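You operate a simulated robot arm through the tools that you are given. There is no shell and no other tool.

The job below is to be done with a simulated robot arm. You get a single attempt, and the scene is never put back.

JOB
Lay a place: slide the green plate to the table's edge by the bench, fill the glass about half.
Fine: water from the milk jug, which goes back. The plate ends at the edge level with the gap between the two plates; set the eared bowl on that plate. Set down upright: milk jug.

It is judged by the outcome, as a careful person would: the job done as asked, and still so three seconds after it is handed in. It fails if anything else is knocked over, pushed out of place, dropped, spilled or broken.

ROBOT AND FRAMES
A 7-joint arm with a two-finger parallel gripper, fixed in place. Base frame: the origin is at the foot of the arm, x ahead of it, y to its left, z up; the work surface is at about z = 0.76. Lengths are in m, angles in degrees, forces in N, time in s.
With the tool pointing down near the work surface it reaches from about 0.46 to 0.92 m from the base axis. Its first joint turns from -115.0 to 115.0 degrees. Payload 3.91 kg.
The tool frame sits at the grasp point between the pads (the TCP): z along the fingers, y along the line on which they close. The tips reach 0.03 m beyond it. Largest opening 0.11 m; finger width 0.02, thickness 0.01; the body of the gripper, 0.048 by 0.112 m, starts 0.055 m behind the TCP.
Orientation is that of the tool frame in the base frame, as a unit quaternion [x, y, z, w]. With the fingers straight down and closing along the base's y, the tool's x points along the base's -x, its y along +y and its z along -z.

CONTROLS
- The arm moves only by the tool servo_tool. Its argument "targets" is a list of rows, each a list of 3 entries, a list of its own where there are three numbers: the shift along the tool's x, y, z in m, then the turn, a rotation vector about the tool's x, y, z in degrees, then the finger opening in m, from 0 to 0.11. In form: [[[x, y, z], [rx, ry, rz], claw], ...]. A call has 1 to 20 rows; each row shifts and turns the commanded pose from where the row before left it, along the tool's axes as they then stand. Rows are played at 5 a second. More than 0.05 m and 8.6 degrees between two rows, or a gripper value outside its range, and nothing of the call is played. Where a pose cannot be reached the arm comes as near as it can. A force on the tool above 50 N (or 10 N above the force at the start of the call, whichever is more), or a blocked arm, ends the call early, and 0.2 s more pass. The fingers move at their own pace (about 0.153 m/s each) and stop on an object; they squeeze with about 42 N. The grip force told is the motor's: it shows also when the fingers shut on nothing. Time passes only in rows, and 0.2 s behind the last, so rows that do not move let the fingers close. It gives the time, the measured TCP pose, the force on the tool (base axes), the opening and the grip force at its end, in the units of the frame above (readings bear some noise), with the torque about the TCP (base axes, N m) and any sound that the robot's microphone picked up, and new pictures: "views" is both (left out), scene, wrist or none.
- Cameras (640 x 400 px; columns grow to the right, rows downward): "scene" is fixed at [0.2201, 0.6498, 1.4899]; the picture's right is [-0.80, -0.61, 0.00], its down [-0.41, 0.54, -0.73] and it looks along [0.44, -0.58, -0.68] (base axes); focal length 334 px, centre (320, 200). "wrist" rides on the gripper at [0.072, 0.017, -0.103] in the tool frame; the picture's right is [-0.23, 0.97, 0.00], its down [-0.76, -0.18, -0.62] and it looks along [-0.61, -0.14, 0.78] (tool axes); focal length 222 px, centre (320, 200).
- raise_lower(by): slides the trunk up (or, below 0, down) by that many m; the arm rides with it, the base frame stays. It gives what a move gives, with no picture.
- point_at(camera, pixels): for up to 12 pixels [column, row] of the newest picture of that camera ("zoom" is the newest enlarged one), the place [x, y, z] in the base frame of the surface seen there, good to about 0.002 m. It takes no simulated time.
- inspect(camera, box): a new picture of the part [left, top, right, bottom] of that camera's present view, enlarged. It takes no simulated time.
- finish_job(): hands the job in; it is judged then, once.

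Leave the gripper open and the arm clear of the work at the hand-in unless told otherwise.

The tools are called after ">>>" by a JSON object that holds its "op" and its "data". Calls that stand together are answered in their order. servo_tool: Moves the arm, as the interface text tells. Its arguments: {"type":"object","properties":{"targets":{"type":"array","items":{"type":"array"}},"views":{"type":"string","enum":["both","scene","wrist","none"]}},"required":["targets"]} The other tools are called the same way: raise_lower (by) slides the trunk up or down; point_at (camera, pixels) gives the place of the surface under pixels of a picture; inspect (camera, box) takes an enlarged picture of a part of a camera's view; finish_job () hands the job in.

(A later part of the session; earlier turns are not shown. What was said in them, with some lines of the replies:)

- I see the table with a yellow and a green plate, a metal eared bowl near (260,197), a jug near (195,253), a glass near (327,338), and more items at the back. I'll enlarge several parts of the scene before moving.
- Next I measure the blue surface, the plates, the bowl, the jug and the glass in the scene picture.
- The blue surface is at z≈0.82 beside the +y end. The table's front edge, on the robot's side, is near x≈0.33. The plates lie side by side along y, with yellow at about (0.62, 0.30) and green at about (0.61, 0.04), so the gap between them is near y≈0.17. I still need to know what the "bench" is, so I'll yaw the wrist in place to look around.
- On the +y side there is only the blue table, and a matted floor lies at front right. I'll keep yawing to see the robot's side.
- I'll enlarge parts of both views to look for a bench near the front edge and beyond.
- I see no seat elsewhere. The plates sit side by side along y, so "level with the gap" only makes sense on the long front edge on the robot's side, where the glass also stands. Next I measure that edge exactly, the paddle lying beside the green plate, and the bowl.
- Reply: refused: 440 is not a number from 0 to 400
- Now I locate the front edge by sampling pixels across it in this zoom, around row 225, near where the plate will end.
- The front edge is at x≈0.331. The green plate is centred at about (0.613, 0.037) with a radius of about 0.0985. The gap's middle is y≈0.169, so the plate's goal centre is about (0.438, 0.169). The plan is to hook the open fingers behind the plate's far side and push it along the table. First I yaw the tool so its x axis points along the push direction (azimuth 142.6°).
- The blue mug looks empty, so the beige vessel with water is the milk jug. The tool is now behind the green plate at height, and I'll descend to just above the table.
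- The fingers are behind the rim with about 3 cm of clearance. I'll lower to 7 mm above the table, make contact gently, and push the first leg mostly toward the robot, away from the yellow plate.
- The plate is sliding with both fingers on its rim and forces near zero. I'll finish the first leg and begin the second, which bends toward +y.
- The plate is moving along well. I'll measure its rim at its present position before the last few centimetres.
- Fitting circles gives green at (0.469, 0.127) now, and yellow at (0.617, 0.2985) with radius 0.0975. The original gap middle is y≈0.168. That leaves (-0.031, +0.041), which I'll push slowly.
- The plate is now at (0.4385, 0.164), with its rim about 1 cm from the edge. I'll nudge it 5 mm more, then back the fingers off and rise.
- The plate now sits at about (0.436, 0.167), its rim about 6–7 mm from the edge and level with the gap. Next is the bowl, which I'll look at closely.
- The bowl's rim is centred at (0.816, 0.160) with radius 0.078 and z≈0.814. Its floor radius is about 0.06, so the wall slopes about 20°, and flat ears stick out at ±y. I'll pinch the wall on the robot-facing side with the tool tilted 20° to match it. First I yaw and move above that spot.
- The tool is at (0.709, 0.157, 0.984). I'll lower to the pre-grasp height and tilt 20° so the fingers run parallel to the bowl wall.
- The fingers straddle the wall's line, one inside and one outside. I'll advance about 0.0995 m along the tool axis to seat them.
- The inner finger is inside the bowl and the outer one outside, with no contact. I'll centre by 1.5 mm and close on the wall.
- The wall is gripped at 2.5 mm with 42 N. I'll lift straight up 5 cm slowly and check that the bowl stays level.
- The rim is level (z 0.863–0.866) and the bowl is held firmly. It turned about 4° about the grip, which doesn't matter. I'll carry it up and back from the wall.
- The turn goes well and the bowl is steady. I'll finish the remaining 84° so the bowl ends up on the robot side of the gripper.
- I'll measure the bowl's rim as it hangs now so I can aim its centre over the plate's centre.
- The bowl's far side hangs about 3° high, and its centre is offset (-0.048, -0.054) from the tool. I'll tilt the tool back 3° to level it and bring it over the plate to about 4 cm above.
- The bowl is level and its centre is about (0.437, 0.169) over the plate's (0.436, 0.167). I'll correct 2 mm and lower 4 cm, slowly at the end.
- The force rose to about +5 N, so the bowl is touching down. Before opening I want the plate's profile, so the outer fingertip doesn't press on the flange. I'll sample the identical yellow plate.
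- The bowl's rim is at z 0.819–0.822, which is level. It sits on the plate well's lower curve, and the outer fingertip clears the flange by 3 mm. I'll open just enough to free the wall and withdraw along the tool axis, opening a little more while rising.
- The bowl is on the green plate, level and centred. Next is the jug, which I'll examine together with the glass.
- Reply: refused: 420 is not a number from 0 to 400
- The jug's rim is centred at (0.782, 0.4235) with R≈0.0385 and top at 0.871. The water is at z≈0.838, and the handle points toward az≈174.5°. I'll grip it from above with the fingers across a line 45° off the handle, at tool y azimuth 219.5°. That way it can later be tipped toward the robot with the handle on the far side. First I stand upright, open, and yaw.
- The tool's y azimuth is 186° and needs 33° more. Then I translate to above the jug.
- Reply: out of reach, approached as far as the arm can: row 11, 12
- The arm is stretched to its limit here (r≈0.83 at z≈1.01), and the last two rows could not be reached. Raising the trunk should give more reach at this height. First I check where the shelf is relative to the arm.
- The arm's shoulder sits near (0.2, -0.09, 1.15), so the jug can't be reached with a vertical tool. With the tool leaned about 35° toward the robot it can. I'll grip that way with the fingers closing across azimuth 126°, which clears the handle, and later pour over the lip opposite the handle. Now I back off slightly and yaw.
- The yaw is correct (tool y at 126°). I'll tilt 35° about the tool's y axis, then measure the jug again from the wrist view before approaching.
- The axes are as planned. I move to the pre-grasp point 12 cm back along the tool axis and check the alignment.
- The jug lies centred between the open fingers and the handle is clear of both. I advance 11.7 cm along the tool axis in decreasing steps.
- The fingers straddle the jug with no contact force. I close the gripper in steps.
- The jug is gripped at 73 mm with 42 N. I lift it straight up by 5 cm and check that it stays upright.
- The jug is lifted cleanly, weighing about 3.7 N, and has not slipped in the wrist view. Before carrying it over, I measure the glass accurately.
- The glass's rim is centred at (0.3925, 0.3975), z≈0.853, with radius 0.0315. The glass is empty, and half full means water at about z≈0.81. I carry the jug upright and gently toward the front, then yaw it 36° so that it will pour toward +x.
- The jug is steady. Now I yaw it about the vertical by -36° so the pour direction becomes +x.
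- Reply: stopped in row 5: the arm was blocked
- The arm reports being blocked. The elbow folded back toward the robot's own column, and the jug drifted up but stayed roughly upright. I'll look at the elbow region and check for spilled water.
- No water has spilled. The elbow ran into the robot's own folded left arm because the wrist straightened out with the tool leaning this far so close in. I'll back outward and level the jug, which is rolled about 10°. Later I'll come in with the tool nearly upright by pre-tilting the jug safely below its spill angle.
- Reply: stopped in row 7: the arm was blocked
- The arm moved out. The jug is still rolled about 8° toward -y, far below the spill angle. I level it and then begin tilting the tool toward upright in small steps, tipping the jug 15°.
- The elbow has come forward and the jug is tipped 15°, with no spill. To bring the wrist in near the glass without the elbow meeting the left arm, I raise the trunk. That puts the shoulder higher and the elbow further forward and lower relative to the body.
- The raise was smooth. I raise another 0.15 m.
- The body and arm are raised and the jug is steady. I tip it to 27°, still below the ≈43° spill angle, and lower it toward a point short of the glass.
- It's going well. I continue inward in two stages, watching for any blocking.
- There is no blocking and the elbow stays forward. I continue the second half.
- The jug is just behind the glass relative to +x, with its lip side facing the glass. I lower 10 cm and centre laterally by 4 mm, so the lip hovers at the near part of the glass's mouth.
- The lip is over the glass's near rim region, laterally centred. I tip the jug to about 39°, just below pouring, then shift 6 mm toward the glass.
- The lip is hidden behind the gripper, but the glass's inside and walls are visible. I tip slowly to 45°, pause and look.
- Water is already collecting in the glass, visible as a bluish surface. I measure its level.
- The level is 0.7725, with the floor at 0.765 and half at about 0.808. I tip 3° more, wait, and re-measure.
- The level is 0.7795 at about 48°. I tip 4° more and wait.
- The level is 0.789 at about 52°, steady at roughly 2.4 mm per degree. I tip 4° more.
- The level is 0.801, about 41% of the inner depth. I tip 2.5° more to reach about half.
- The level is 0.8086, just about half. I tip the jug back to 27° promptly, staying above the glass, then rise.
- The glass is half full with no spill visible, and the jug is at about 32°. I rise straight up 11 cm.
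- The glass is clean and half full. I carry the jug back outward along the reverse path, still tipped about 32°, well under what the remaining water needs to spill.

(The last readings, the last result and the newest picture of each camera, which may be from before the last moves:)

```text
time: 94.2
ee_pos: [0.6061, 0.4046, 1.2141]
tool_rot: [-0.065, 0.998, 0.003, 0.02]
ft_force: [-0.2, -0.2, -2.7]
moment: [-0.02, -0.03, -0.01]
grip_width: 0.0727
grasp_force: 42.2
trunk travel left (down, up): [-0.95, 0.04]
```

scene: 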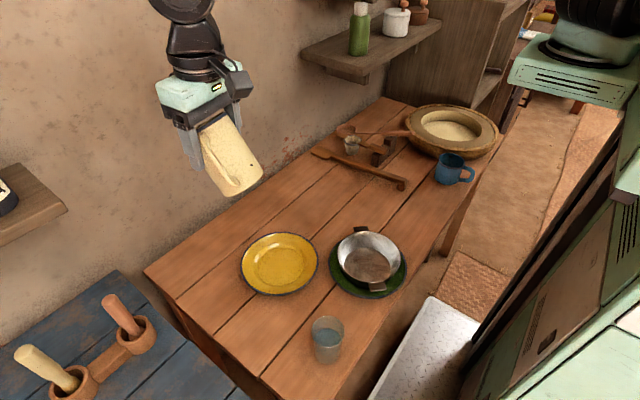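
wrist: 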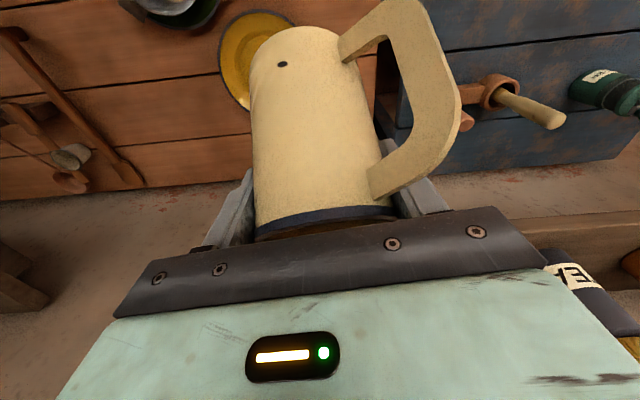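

Everything looks tidy. I yaw the jug back +28.5° about the vertical to its original heading, then lower the trunk by 0.25 m to where it was for picking.

>>> {"op": "servo_tool", "data": {"targets": [[[0, 0, 0], [-0.12, 0, -2.85], 0.06], [[0, 0, 0], [-0.24, 0, -5.7], 0.06], [[0, 0, 0], [-0.24, 0, -5.7], 0.06], [[0, 0, 0], [-0.24, 0, -5.7], 0.06], [[0, 0, 0], [-0.24, 0, -5.7], 0.06], [[0, 0, 0], [-0.12, 0, -2.8], 0.06]], "views": "none"}}

>>> {"op": "raise_lower", "data": {"by": -0.15}}

>>> {"op": "raise_lower", "data": {"by": -0.1}}

>>> {"op": "servo_tool", "data": {"targets": [[[0, 0, 0], [0, 0, 0], 0.06]]}}

```text
time: 95.6
ee_pos: [0.6072, 0.4033, 1.2153]
tool_rot: [-0.309, 0.951, 0.008, 0.02]
ft_force: [0.4, 0.0, -3.2]
moment: [0.0, -0.1, 0.03]
grip_width: 0.0728
grasp_force: 42.2
trunk travel left (down, up): [-0.95, 0.04]
```

```text
time: 97.3
ee_pos: [0.6072, 0.4047, 1.0647]
tool_rot: [-0.308, 0.951, 0.008, 0.021]
ft_force: [0.0, 0.3, -3.1]
moment: [0.04, -0.05, -0.02]
grip_width: 0.0728
grasp_force: 42.1
trunk travel left (down, up): [-0.8, 0.19]
```

```text
time: 98.7
ee_pos: [0.6079, 0.4043, 0.964]
tool_rot: [-0.308, 0.951, 0.008, 0.021]
ft_force: [-0.3, -0.4, -3.8]
moment: [0.02, -0.04, -0.03]
grip_width: 0.0728
grasp_force: 42.1
trunk travel left (down, up): [-0.7, 0.29]
```

```text
time: 99.1
ee_pos: [0.6076, 0.4024, 0.9661]
tool_rot: [-0.308, 0.951, 0.008, 0.02]
ft_force: [0.0, 0.4, -2.9]
moment: [0.0, -0.06, -0.01]
grip_width: 0.0729
grasp_force: 41.9
trunk travel left (down, up): [-0.7, 0.29]
```

scene: 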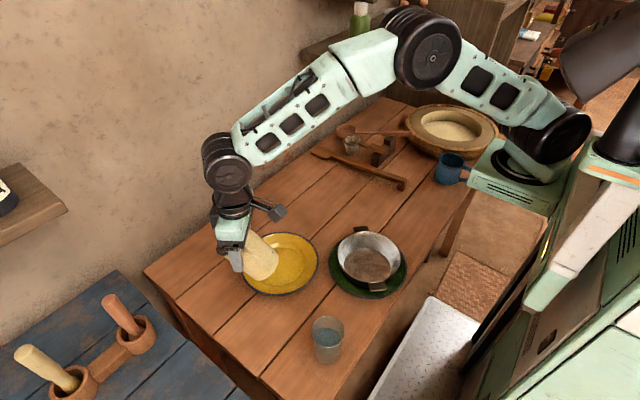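
wrist: 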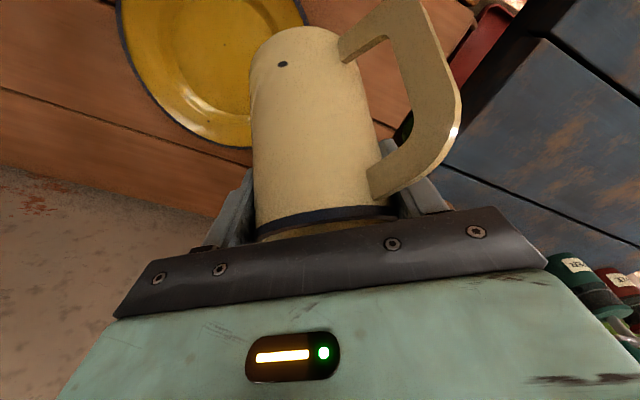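

The jug is over the table again. I tip it back toward upright in two stages while moving outward to above its original spot.

>>> {"op": "servo_tool", "data": {"targets": [[[0, 0, -0.01], [0, 0, 0], 0.06], [[0, 0, 0], [0, -4.4, 0], 0.06], [[0, 0, 0], [0, -4.4, 0], 0.06], [[0, 0, 0], [0, -4.4, 0], 0.06], [[0, 0, 0], [0, -4.4, 0], 0.06], [[-0.0083, -0.0043, 0.0018], [0, 0, 0], 0.06], [[-0.0167, -0.0087, 0.0036], [0, 0, 0], 0.06], [[-0.0167, -0.0087, 0.0036], [0, 0, 0], 0.06], [[-0.0167, -0.0087, 0.0036], [0, 0, 0], 0.06], [[-0.0167, -0.0087, 0.0036], [0, 0, 0], 0.06], [[-0.0167, -0.0087, 0.0036], [0, 0, 0], 0.06], [[-0.0083, -0.0043, 0.0018], [0, 0, 0], 0.06], [[0, 0, 0], [0, -3.7, 0], 0.06], [[0, 0, 0], [0, -3.7, 0], 0.06], [[0, 0, 0], [0, -3.7, 0], 0.06], [[0, 0, 0], [0, -3.7, 0], 0.06], [[0, 0, 0], [0, 0, 0], 0.06]]}}

```text
time: 102.7
ee_pos: [0.7198, 0.421, 0.9883]
tool_rot: [-0.294, 0.908, 0.094, 0.284]
ft_force: [-0.8, 0.0, -3.2]
moment: [0.01, -0.01, 0.0]
grip_width: 0.0727
grasp_force: 41.9
trunk travel left (down, up): [-0.7, 0.29]
```

scene: 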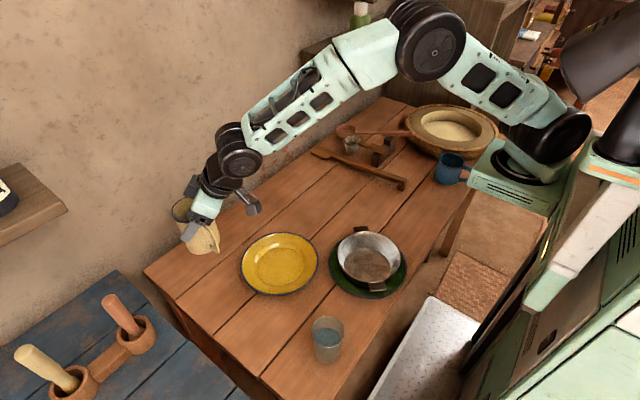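
wrist: 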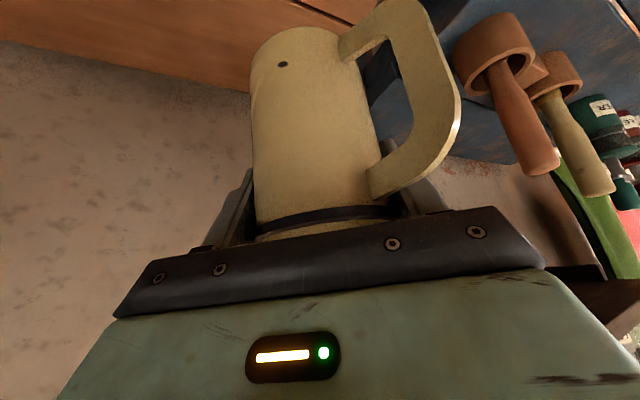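

The orientation matches the pick pose and the jug hasn't slipped. I go down to 2 cm above the original standing pose.

>>> {"op": "servo_tool", "data": {"targets": [[[0.002, -0.0021, 0.008], [0, 0, 0], 0.06], [[0.00395, -0.00428, 0.01614], [0, 0, 0], 0.06], [[0.00395, -0.00428, 0.01614], [0, 0, 0], 0.06], [[0.00395, -0.00428, 0.01614], [0, 0, 0], 0.06], [[0.00395, -0.00428, 0.01614], [0, 0, 0], 0.06], [[0.00395, -0.00428, 0.01614], [0, 0, 0], 0.06], [[0.00395, -0.00428, 0.01614], [0, 0, 0], 0.06], [[0.00395, -0.00428, 0.01614], [0, 0, 0], 0.06], [[0.002, -0.0021, 0.008], [0, 0, 0], 0.06], [[0, 0, 0], [0, 0, 0], 0.06]]}}

>>> {"op": "inspect", "data": {"camera": "scene", "box": [150, 190, 270, 290]}}

```text
time: 104.9
ee_pos: [0.7782, 0.4196, 0.8635]
tool_rot: [-0.294, 0.908, 0.094, 0.285]
ft_force: [0.2, 0.1, -4.0]
moment: [-0.05, 0.01, -0.01]
grip_width: 0.0728
grasp_force: 41.6
trunk travel left (down, up): [-0.7, 0.29]
```

scene: 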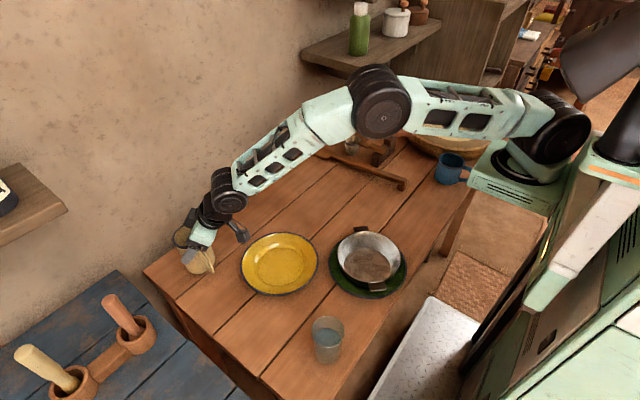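
wrist: 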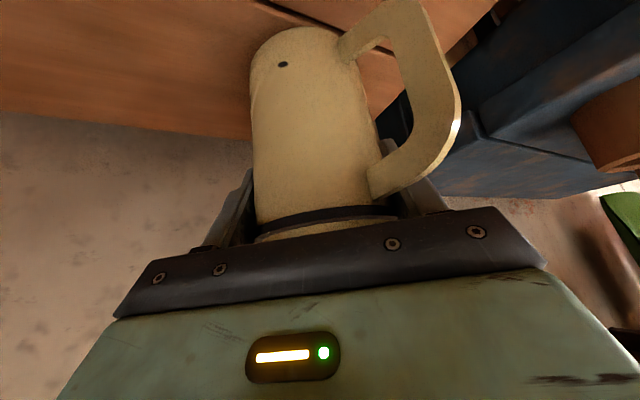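

```text
4.00 times, centred on (210, 240) of scene
```

zoom: 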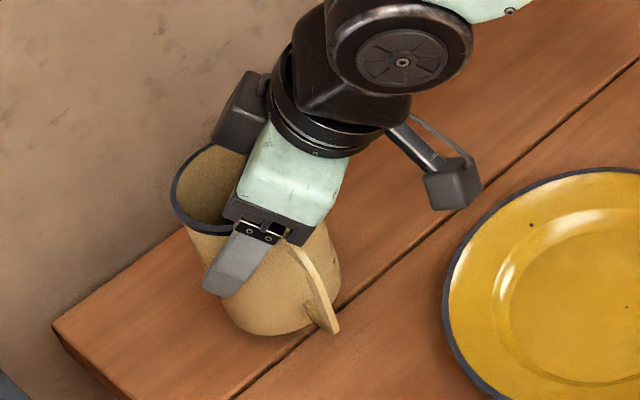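

It hovers about 2 cm above its spot. I lower the last bit slowly with a 2 mm y correction.

>>> {"op": "servo_tool", "data": {"targets": [[[0.0018, 0.0004, 0.0031], [0, 0, 0], 0.06], [[0.0018, 0.0004, 0.0031], [0, 0, 0], 0.06], [[0.0018, 0.0003, 0.0031], [0, 0, 0], 0.06], [[0.0018, 0.0003, 0.0031], [0, 0, 0], 0.06], [[0.0009, 0, 0.0015], [0, 0, 0], 0.06], [[0, 0, 0], [0, 0, 0], 0.06]]}}

```text
time: 106.3
ee_pos: [0.7784, 0.4218, 0.8481]
tool_rot: [-0.294, 0.908, 0.094, 0.285]
ft_force: [-0.3, 0.2, -2.7]
moment: [0.02, -0.05, -0.02]
grip_width: 0.0728
grasp_force: 42.5
trunk travel left (down, up): [-0.7, 0.29]
```

scene: 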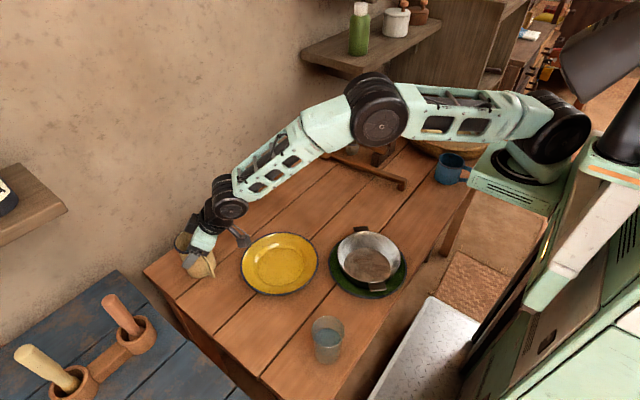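
wrist: 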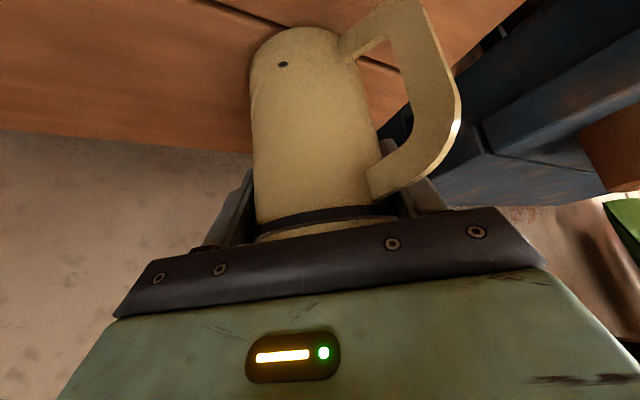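

There are about 3.6 mm to go. I take 1 mm steps while watching the force.

>>> {"op": "servo_tool", "data": {"targets": [[[0.00057, 0, 0.00082], [0, 0, 0], 0.06], [[0.00057, 0, 0.00082], [0, 0, 0], 0.06], [[0.00057, 0, 0.00082], [0, 0, 0], 0.06], [[0, 0, 0], [0, 0, 0], 0.06]], "views": "none"}}

```text
time: 107.3
ee_pos: [0.7777, 0.4228, 0.8444]
tool_rot: [-0.294, 0.908, 0.095, 0.284]
ft_force: [1.2, -0.4, -3.7]
moment: [-0.01, -0.04, -0.01]
grip_width: 0.0728
grasp_force: 42.2
trunk travel left (down, up): [-0.7, 0.29]
```

There is no clear contact yet. I lower 1 mm more at a time.

>>> {"op": "servo_tool", "data": {"targets": [[[0.00057, 0, 0.00082], [0, 0, 0], 0.06], [[0, 0, 0], [0, 0, 0], 0.06]], "views": "none"}}

>>> {"op": "servo_tool", "data": {"targets": [[[0.00057, 0, 0.00082], [0, 0, 0], 0.06], [[0, 0, 0], [0, 0, 0], 0.06]]}}

>>> {"op": "inspect", "data": {"camera": "scene", "box": [150, 190, 270, 290]}}

```text
time: 107.9
ee_pos: [0.7781, 0.4229, 0.8448]
tool_rot: [-0.294, 0.907, 0.095, 0.286]
ft_force: [-0.9, -1.8, 4.5]
moment: [0.07, 0.12, 0.02]
grip_width: 0.0728
grasp_force: 42.1
trunk travel left (down, up): [-0.7, 0.29]
```

```text
time: 108.5
ee_pos: [0.7786, 0.4233, 0.8459]
tool_rot: [-0.294, 0.907, 0.096, 0.287]
ft_force: [-1.3, -2.9, 14.2]
moment: [0.05, 0.43, 0.07]
grip_width: 0.0729
grasp_force: 42.6
trunk travel left (down, up): [-0.7, 0.29]
```

scene: 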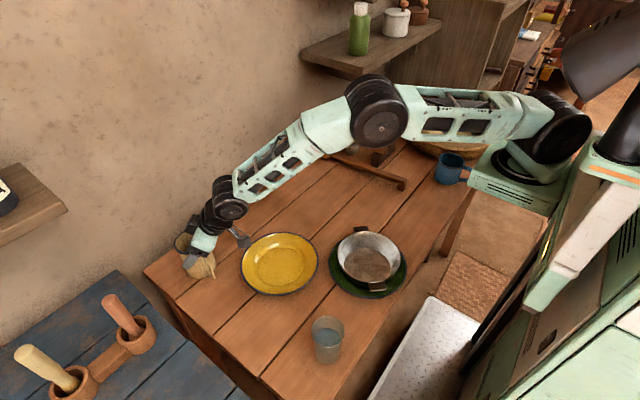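
wrist: 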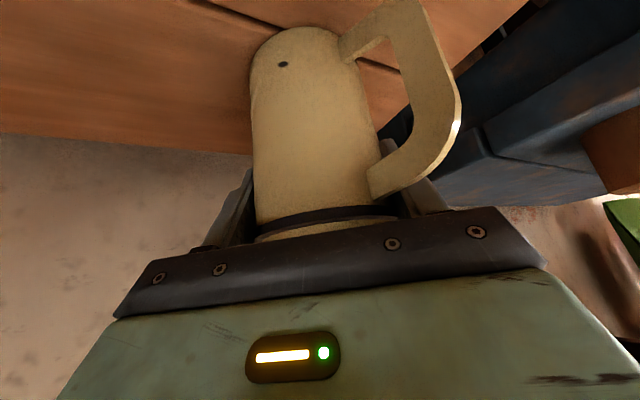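

```text
4.00 times, centred on (210, 240) of scene
```

zoom: 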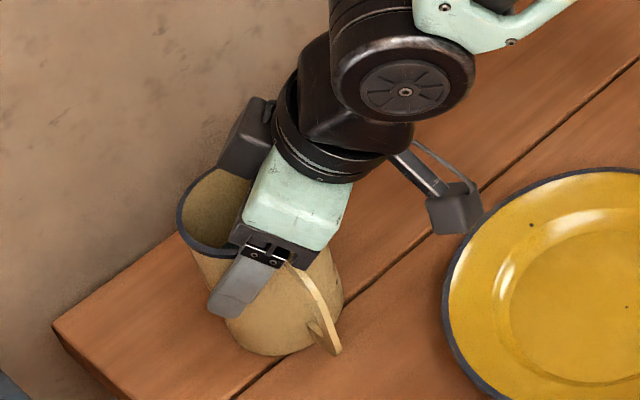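

The jug is firmly on the table at +14 N. I relieve 1.5 mm of that push, then open the fingers gradually.

>>> {"op": "servo_tool", "data": {"targets": [[[-0.0008, 0, -0.0012], [0, 0, 0], 0.06], [[0, 0, 0], [0, 0, 0], 0.06], [[0, 0, 0], [0, 0, 0], 0.074], [[0, 0, 0], [0, 0, 0], 0.08], [[0, 0, 0], [0, 0, 0], 0.09], [[0, 0, 0], [0, 0, 0], 0.1], [[0, 0, 0], [0, 0, 0], 0.11], [[0, 0, 0], [0, 0, 0], 0.11]]}}

>>> {"op": "inspect", "data": {"camera": "scene", "box": [150, 190, 270, 290]}}

```text
time: 110.3
ee_pos: [0.7788, 0.4228, 0.8448]
tool_rot: [-0.294, 0.907, 0.095, 0.285]
ft_force: [0.1, 0.5, -0.8]
moment: [0.0, -0.02, 0.04]
grip_width: 0.11
grasp_force: 0.0
trunk travel left (down, up): [-0.7, 0.29]
```

scene: 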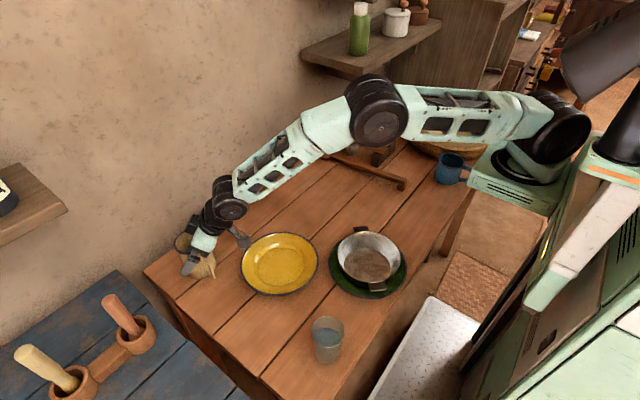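
wrist: 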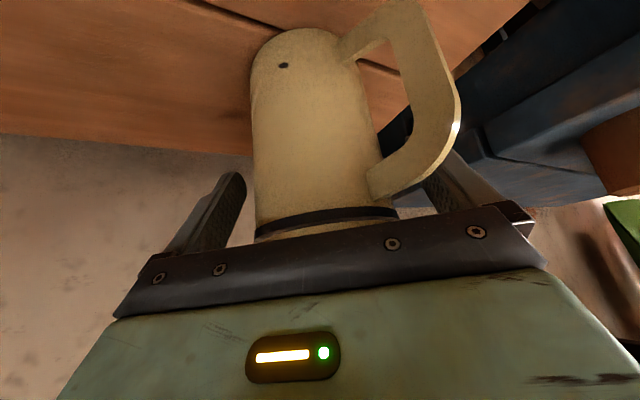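

```text
4.00 times, centred on (210, 240) of scene
```

zoom: 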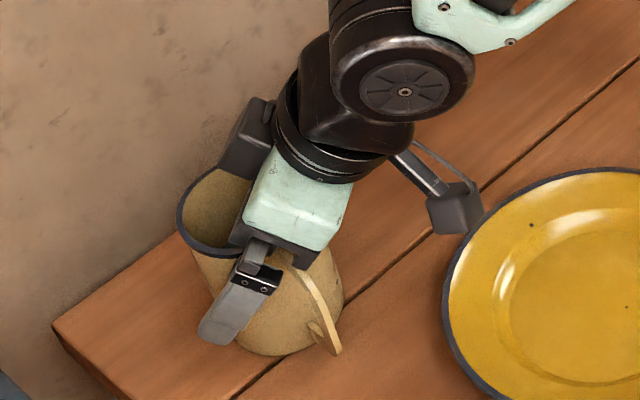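

The jug stands freely and the fingers are open. I withdraw along the tool axis.

>>> {"op": "servo_tool", "data": {"targets": [[[0, 0, -0.01], [0, 0, 0], 0.11], [[0, 0, -0.015], [0, 0, 0], 0.11], [[0, 0, -0.025], [0, 0, 0], 0.11], [[0, 0, -0.03], [0, 0, 0], 0.11], [[0, 0, -0.035], [0, 0, 0], 0.11], [[0, 0, -0.035], [0, 0, 0], 0.11]]}}

>>> {"op": "inspect", "data": {"camera": "scene", "box": [155, 215, 245, 290]}}

>>> {"op": "point_at", "data": {"camera": "zoom", "pixels": [[185, 150], [360, 120], [280, 75], [250, 207], [410, 325], [280, 190]]}}

```text
time: 111.7
ee_pos: [0.7103, 0.3714, 0.9682]
tool_rot: [-0.293, 0.908, 0.093, 0.285]
ft_force: [0.3, -0.9, 0.3]
moment: [-0.01, 0.0, 0.02]
grip_width: 0.11
grasp_force: 0.0
trunk travel left (down, up): [-0.7, 0.29]
```

scene: 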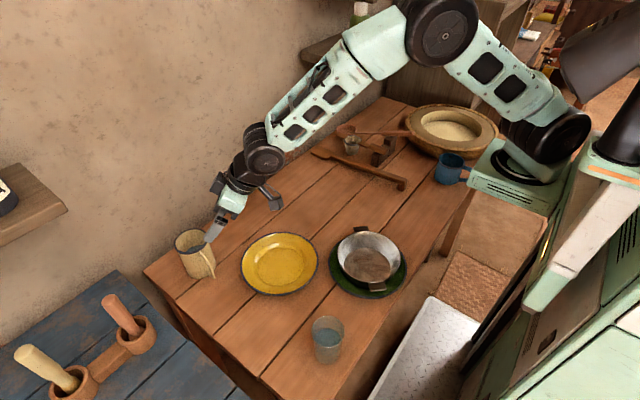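
wrist: 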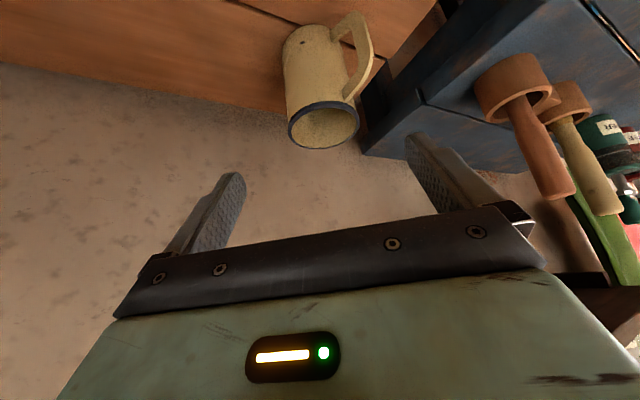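

```text
5.33 times, centred on (200, 252) of scene
```

zoom: 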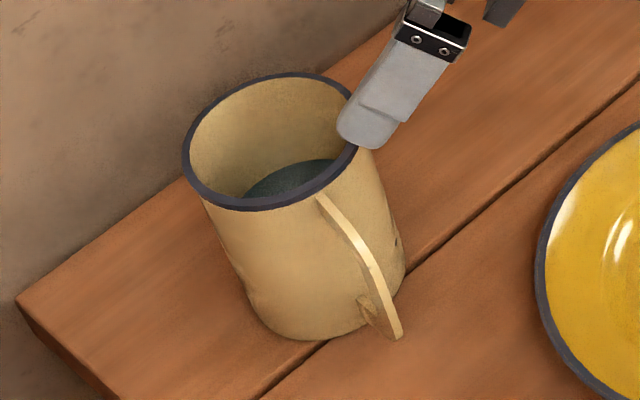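

```text
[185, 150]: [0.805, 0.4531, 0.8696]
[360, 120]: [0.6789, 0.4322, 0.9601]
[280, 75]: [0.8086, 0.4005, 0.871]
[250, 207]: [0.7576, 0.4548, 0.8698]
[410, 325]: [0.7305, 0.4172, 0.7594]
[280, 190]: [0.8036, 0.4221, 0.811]
```

The jug is back on its spot, upright, with the remaining water inside. I move the arm up and clear, and straighten the tool.

>>> {"op": "servo_tool", "data": {"targets": [[[0, 0, -0.04], [0, 0, 0], 0.11], [[0, 0, -0.04], [0, 0, 0], 0.11], [[0, 0, -0.03], [0, 0, 0], 0.11], [[0, 0, 0], [0, 7, 0], 0.11], [[0, 0, 0], [0, 7, 0], 0.11], [[0, 0, 0], [0, 7, 0], 0.11], [[0, 0, 0], [0, 7, 0], 0.11], [[0, 0, 0], [0, 7, 0], 0.11], [[0, 0, -0.03], [0, 0, 0], 0.11], [[0, 0, -0.03], [0, 0, 0], 0.11], [[0, 0, -0.03], [0, 0, 0], 0.11], [[0, 0, 0], [0, 0, 0], 0.11]]}}

>>> {"op": "inspect", "data": {"camera": "scene", "box": [140, 170, 440, 390]}}

>>> {"op": "inspect", "data": {"camera": "scene", "box": [290, 210, 420, 375]}}

```text
time: 114.3
ee_pos: [0.6579, 0.3337, 1.1479]
tool_rot: [-0.308, 0.951, 0.001, -0.002]
ft_force: [0.5, -0.5, 0.1]
moment: [0.0, 0.0, -0.02]
grip_width: 0.11
grasp_force: 0.0
trunk travel left (down, up): [-0.7, 0.29]
```

scene: 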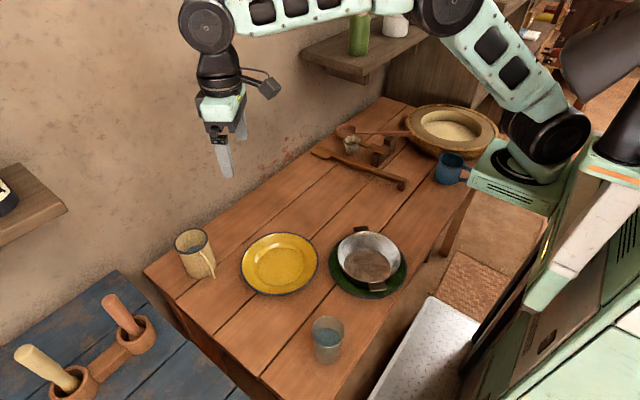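
wrist: 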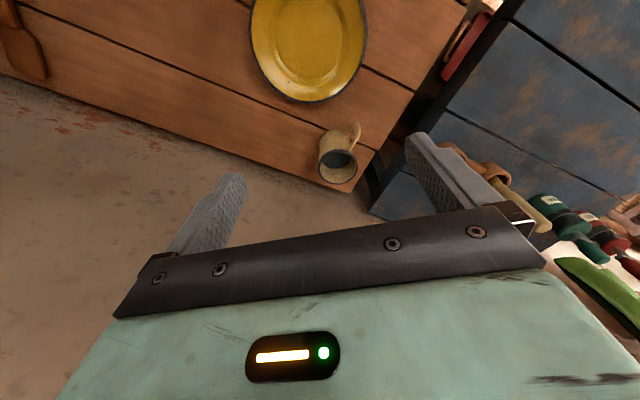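

```text
1.82 times, centred on (290, 280) of scene
```

zoom: 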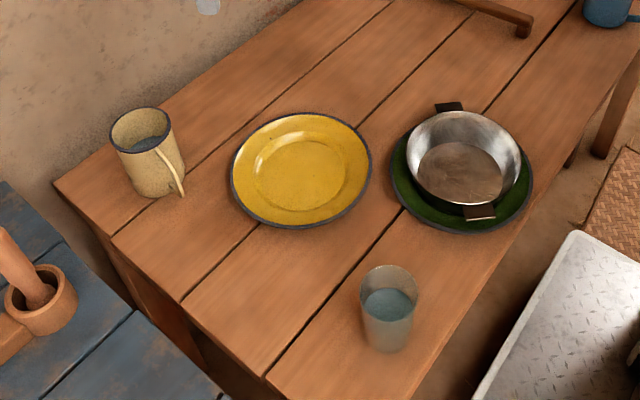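

```text
2.42 times, centred on (355, 292) of scene
```

zoom: 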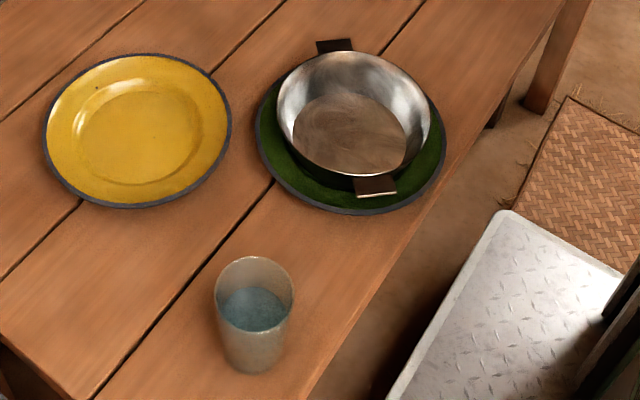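

Everything looks in order. I take a last measurement of the plate's rim, bowl rim and water level.

>>> {"op": "point_at", "data": {"camera": "zoom", "pixels": [[257, 130], [443, 160], [350, 212], [280, 100], [429, 130], [355, 172], [345, 54], [255, 310], [245, 300], [437, 180], [420, 200]]}}

```text
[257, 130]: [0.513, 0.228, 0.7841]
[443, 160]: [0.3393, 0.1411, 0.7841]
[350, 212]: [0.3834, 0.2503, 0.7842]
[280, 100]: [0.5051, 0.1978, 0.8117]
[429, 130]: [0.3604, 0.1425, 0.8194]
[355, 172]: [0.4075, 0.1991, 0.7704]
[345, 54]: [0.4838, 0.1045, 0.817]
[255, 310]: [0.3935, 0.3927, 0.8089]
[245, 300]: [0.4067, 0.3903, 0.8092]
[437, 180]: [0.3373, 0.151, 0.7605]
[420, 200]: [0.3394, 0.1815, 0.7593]
```

The plate is at the front edge (rim about 7 mm in) and level with the gap, with the bowl resting level on it. The glass's water is at 0.809, about half. The jug is back in place and upright, the gripper is open and the arm is clear. I hand in the job.

>>> {"op": "finish_job", "data": {}}

```text
The job is handed in.
```

The place is laid and the job is handed in; I haven't seen a verdict on it.

- **Green plate:** I slid it to the table's front edge, on the robot's side. Its rim is about 7 mm in from the edge, and its centre lines up with the middle of the original gap between the two plates.
- **Bench:** I couldn't see a seat anywhere. I chose the front edge because it is the edge where "level with the gap between the two plates" makes sense and where the glass stands. If the bench means the blue work surface at the table's end, the plate is at the wrong edge.
- **Eared bowl:** It sits level and centred on the green plate.
- **Glass:** It is about half full, poured from the milk jug, with no spill visible.
- **Milk jug:** It is upright on its original spot with the rest of its water. The handle is turned a few degrees from where it pointed before.

On the way to the glass, the arm's elbow was blocked close to the robot's own folded left arm. I saw no spill or other harm, and I raised the trunk for the pour, then lowered it again. At hand-in the gripper was open and the arm clear of the table.
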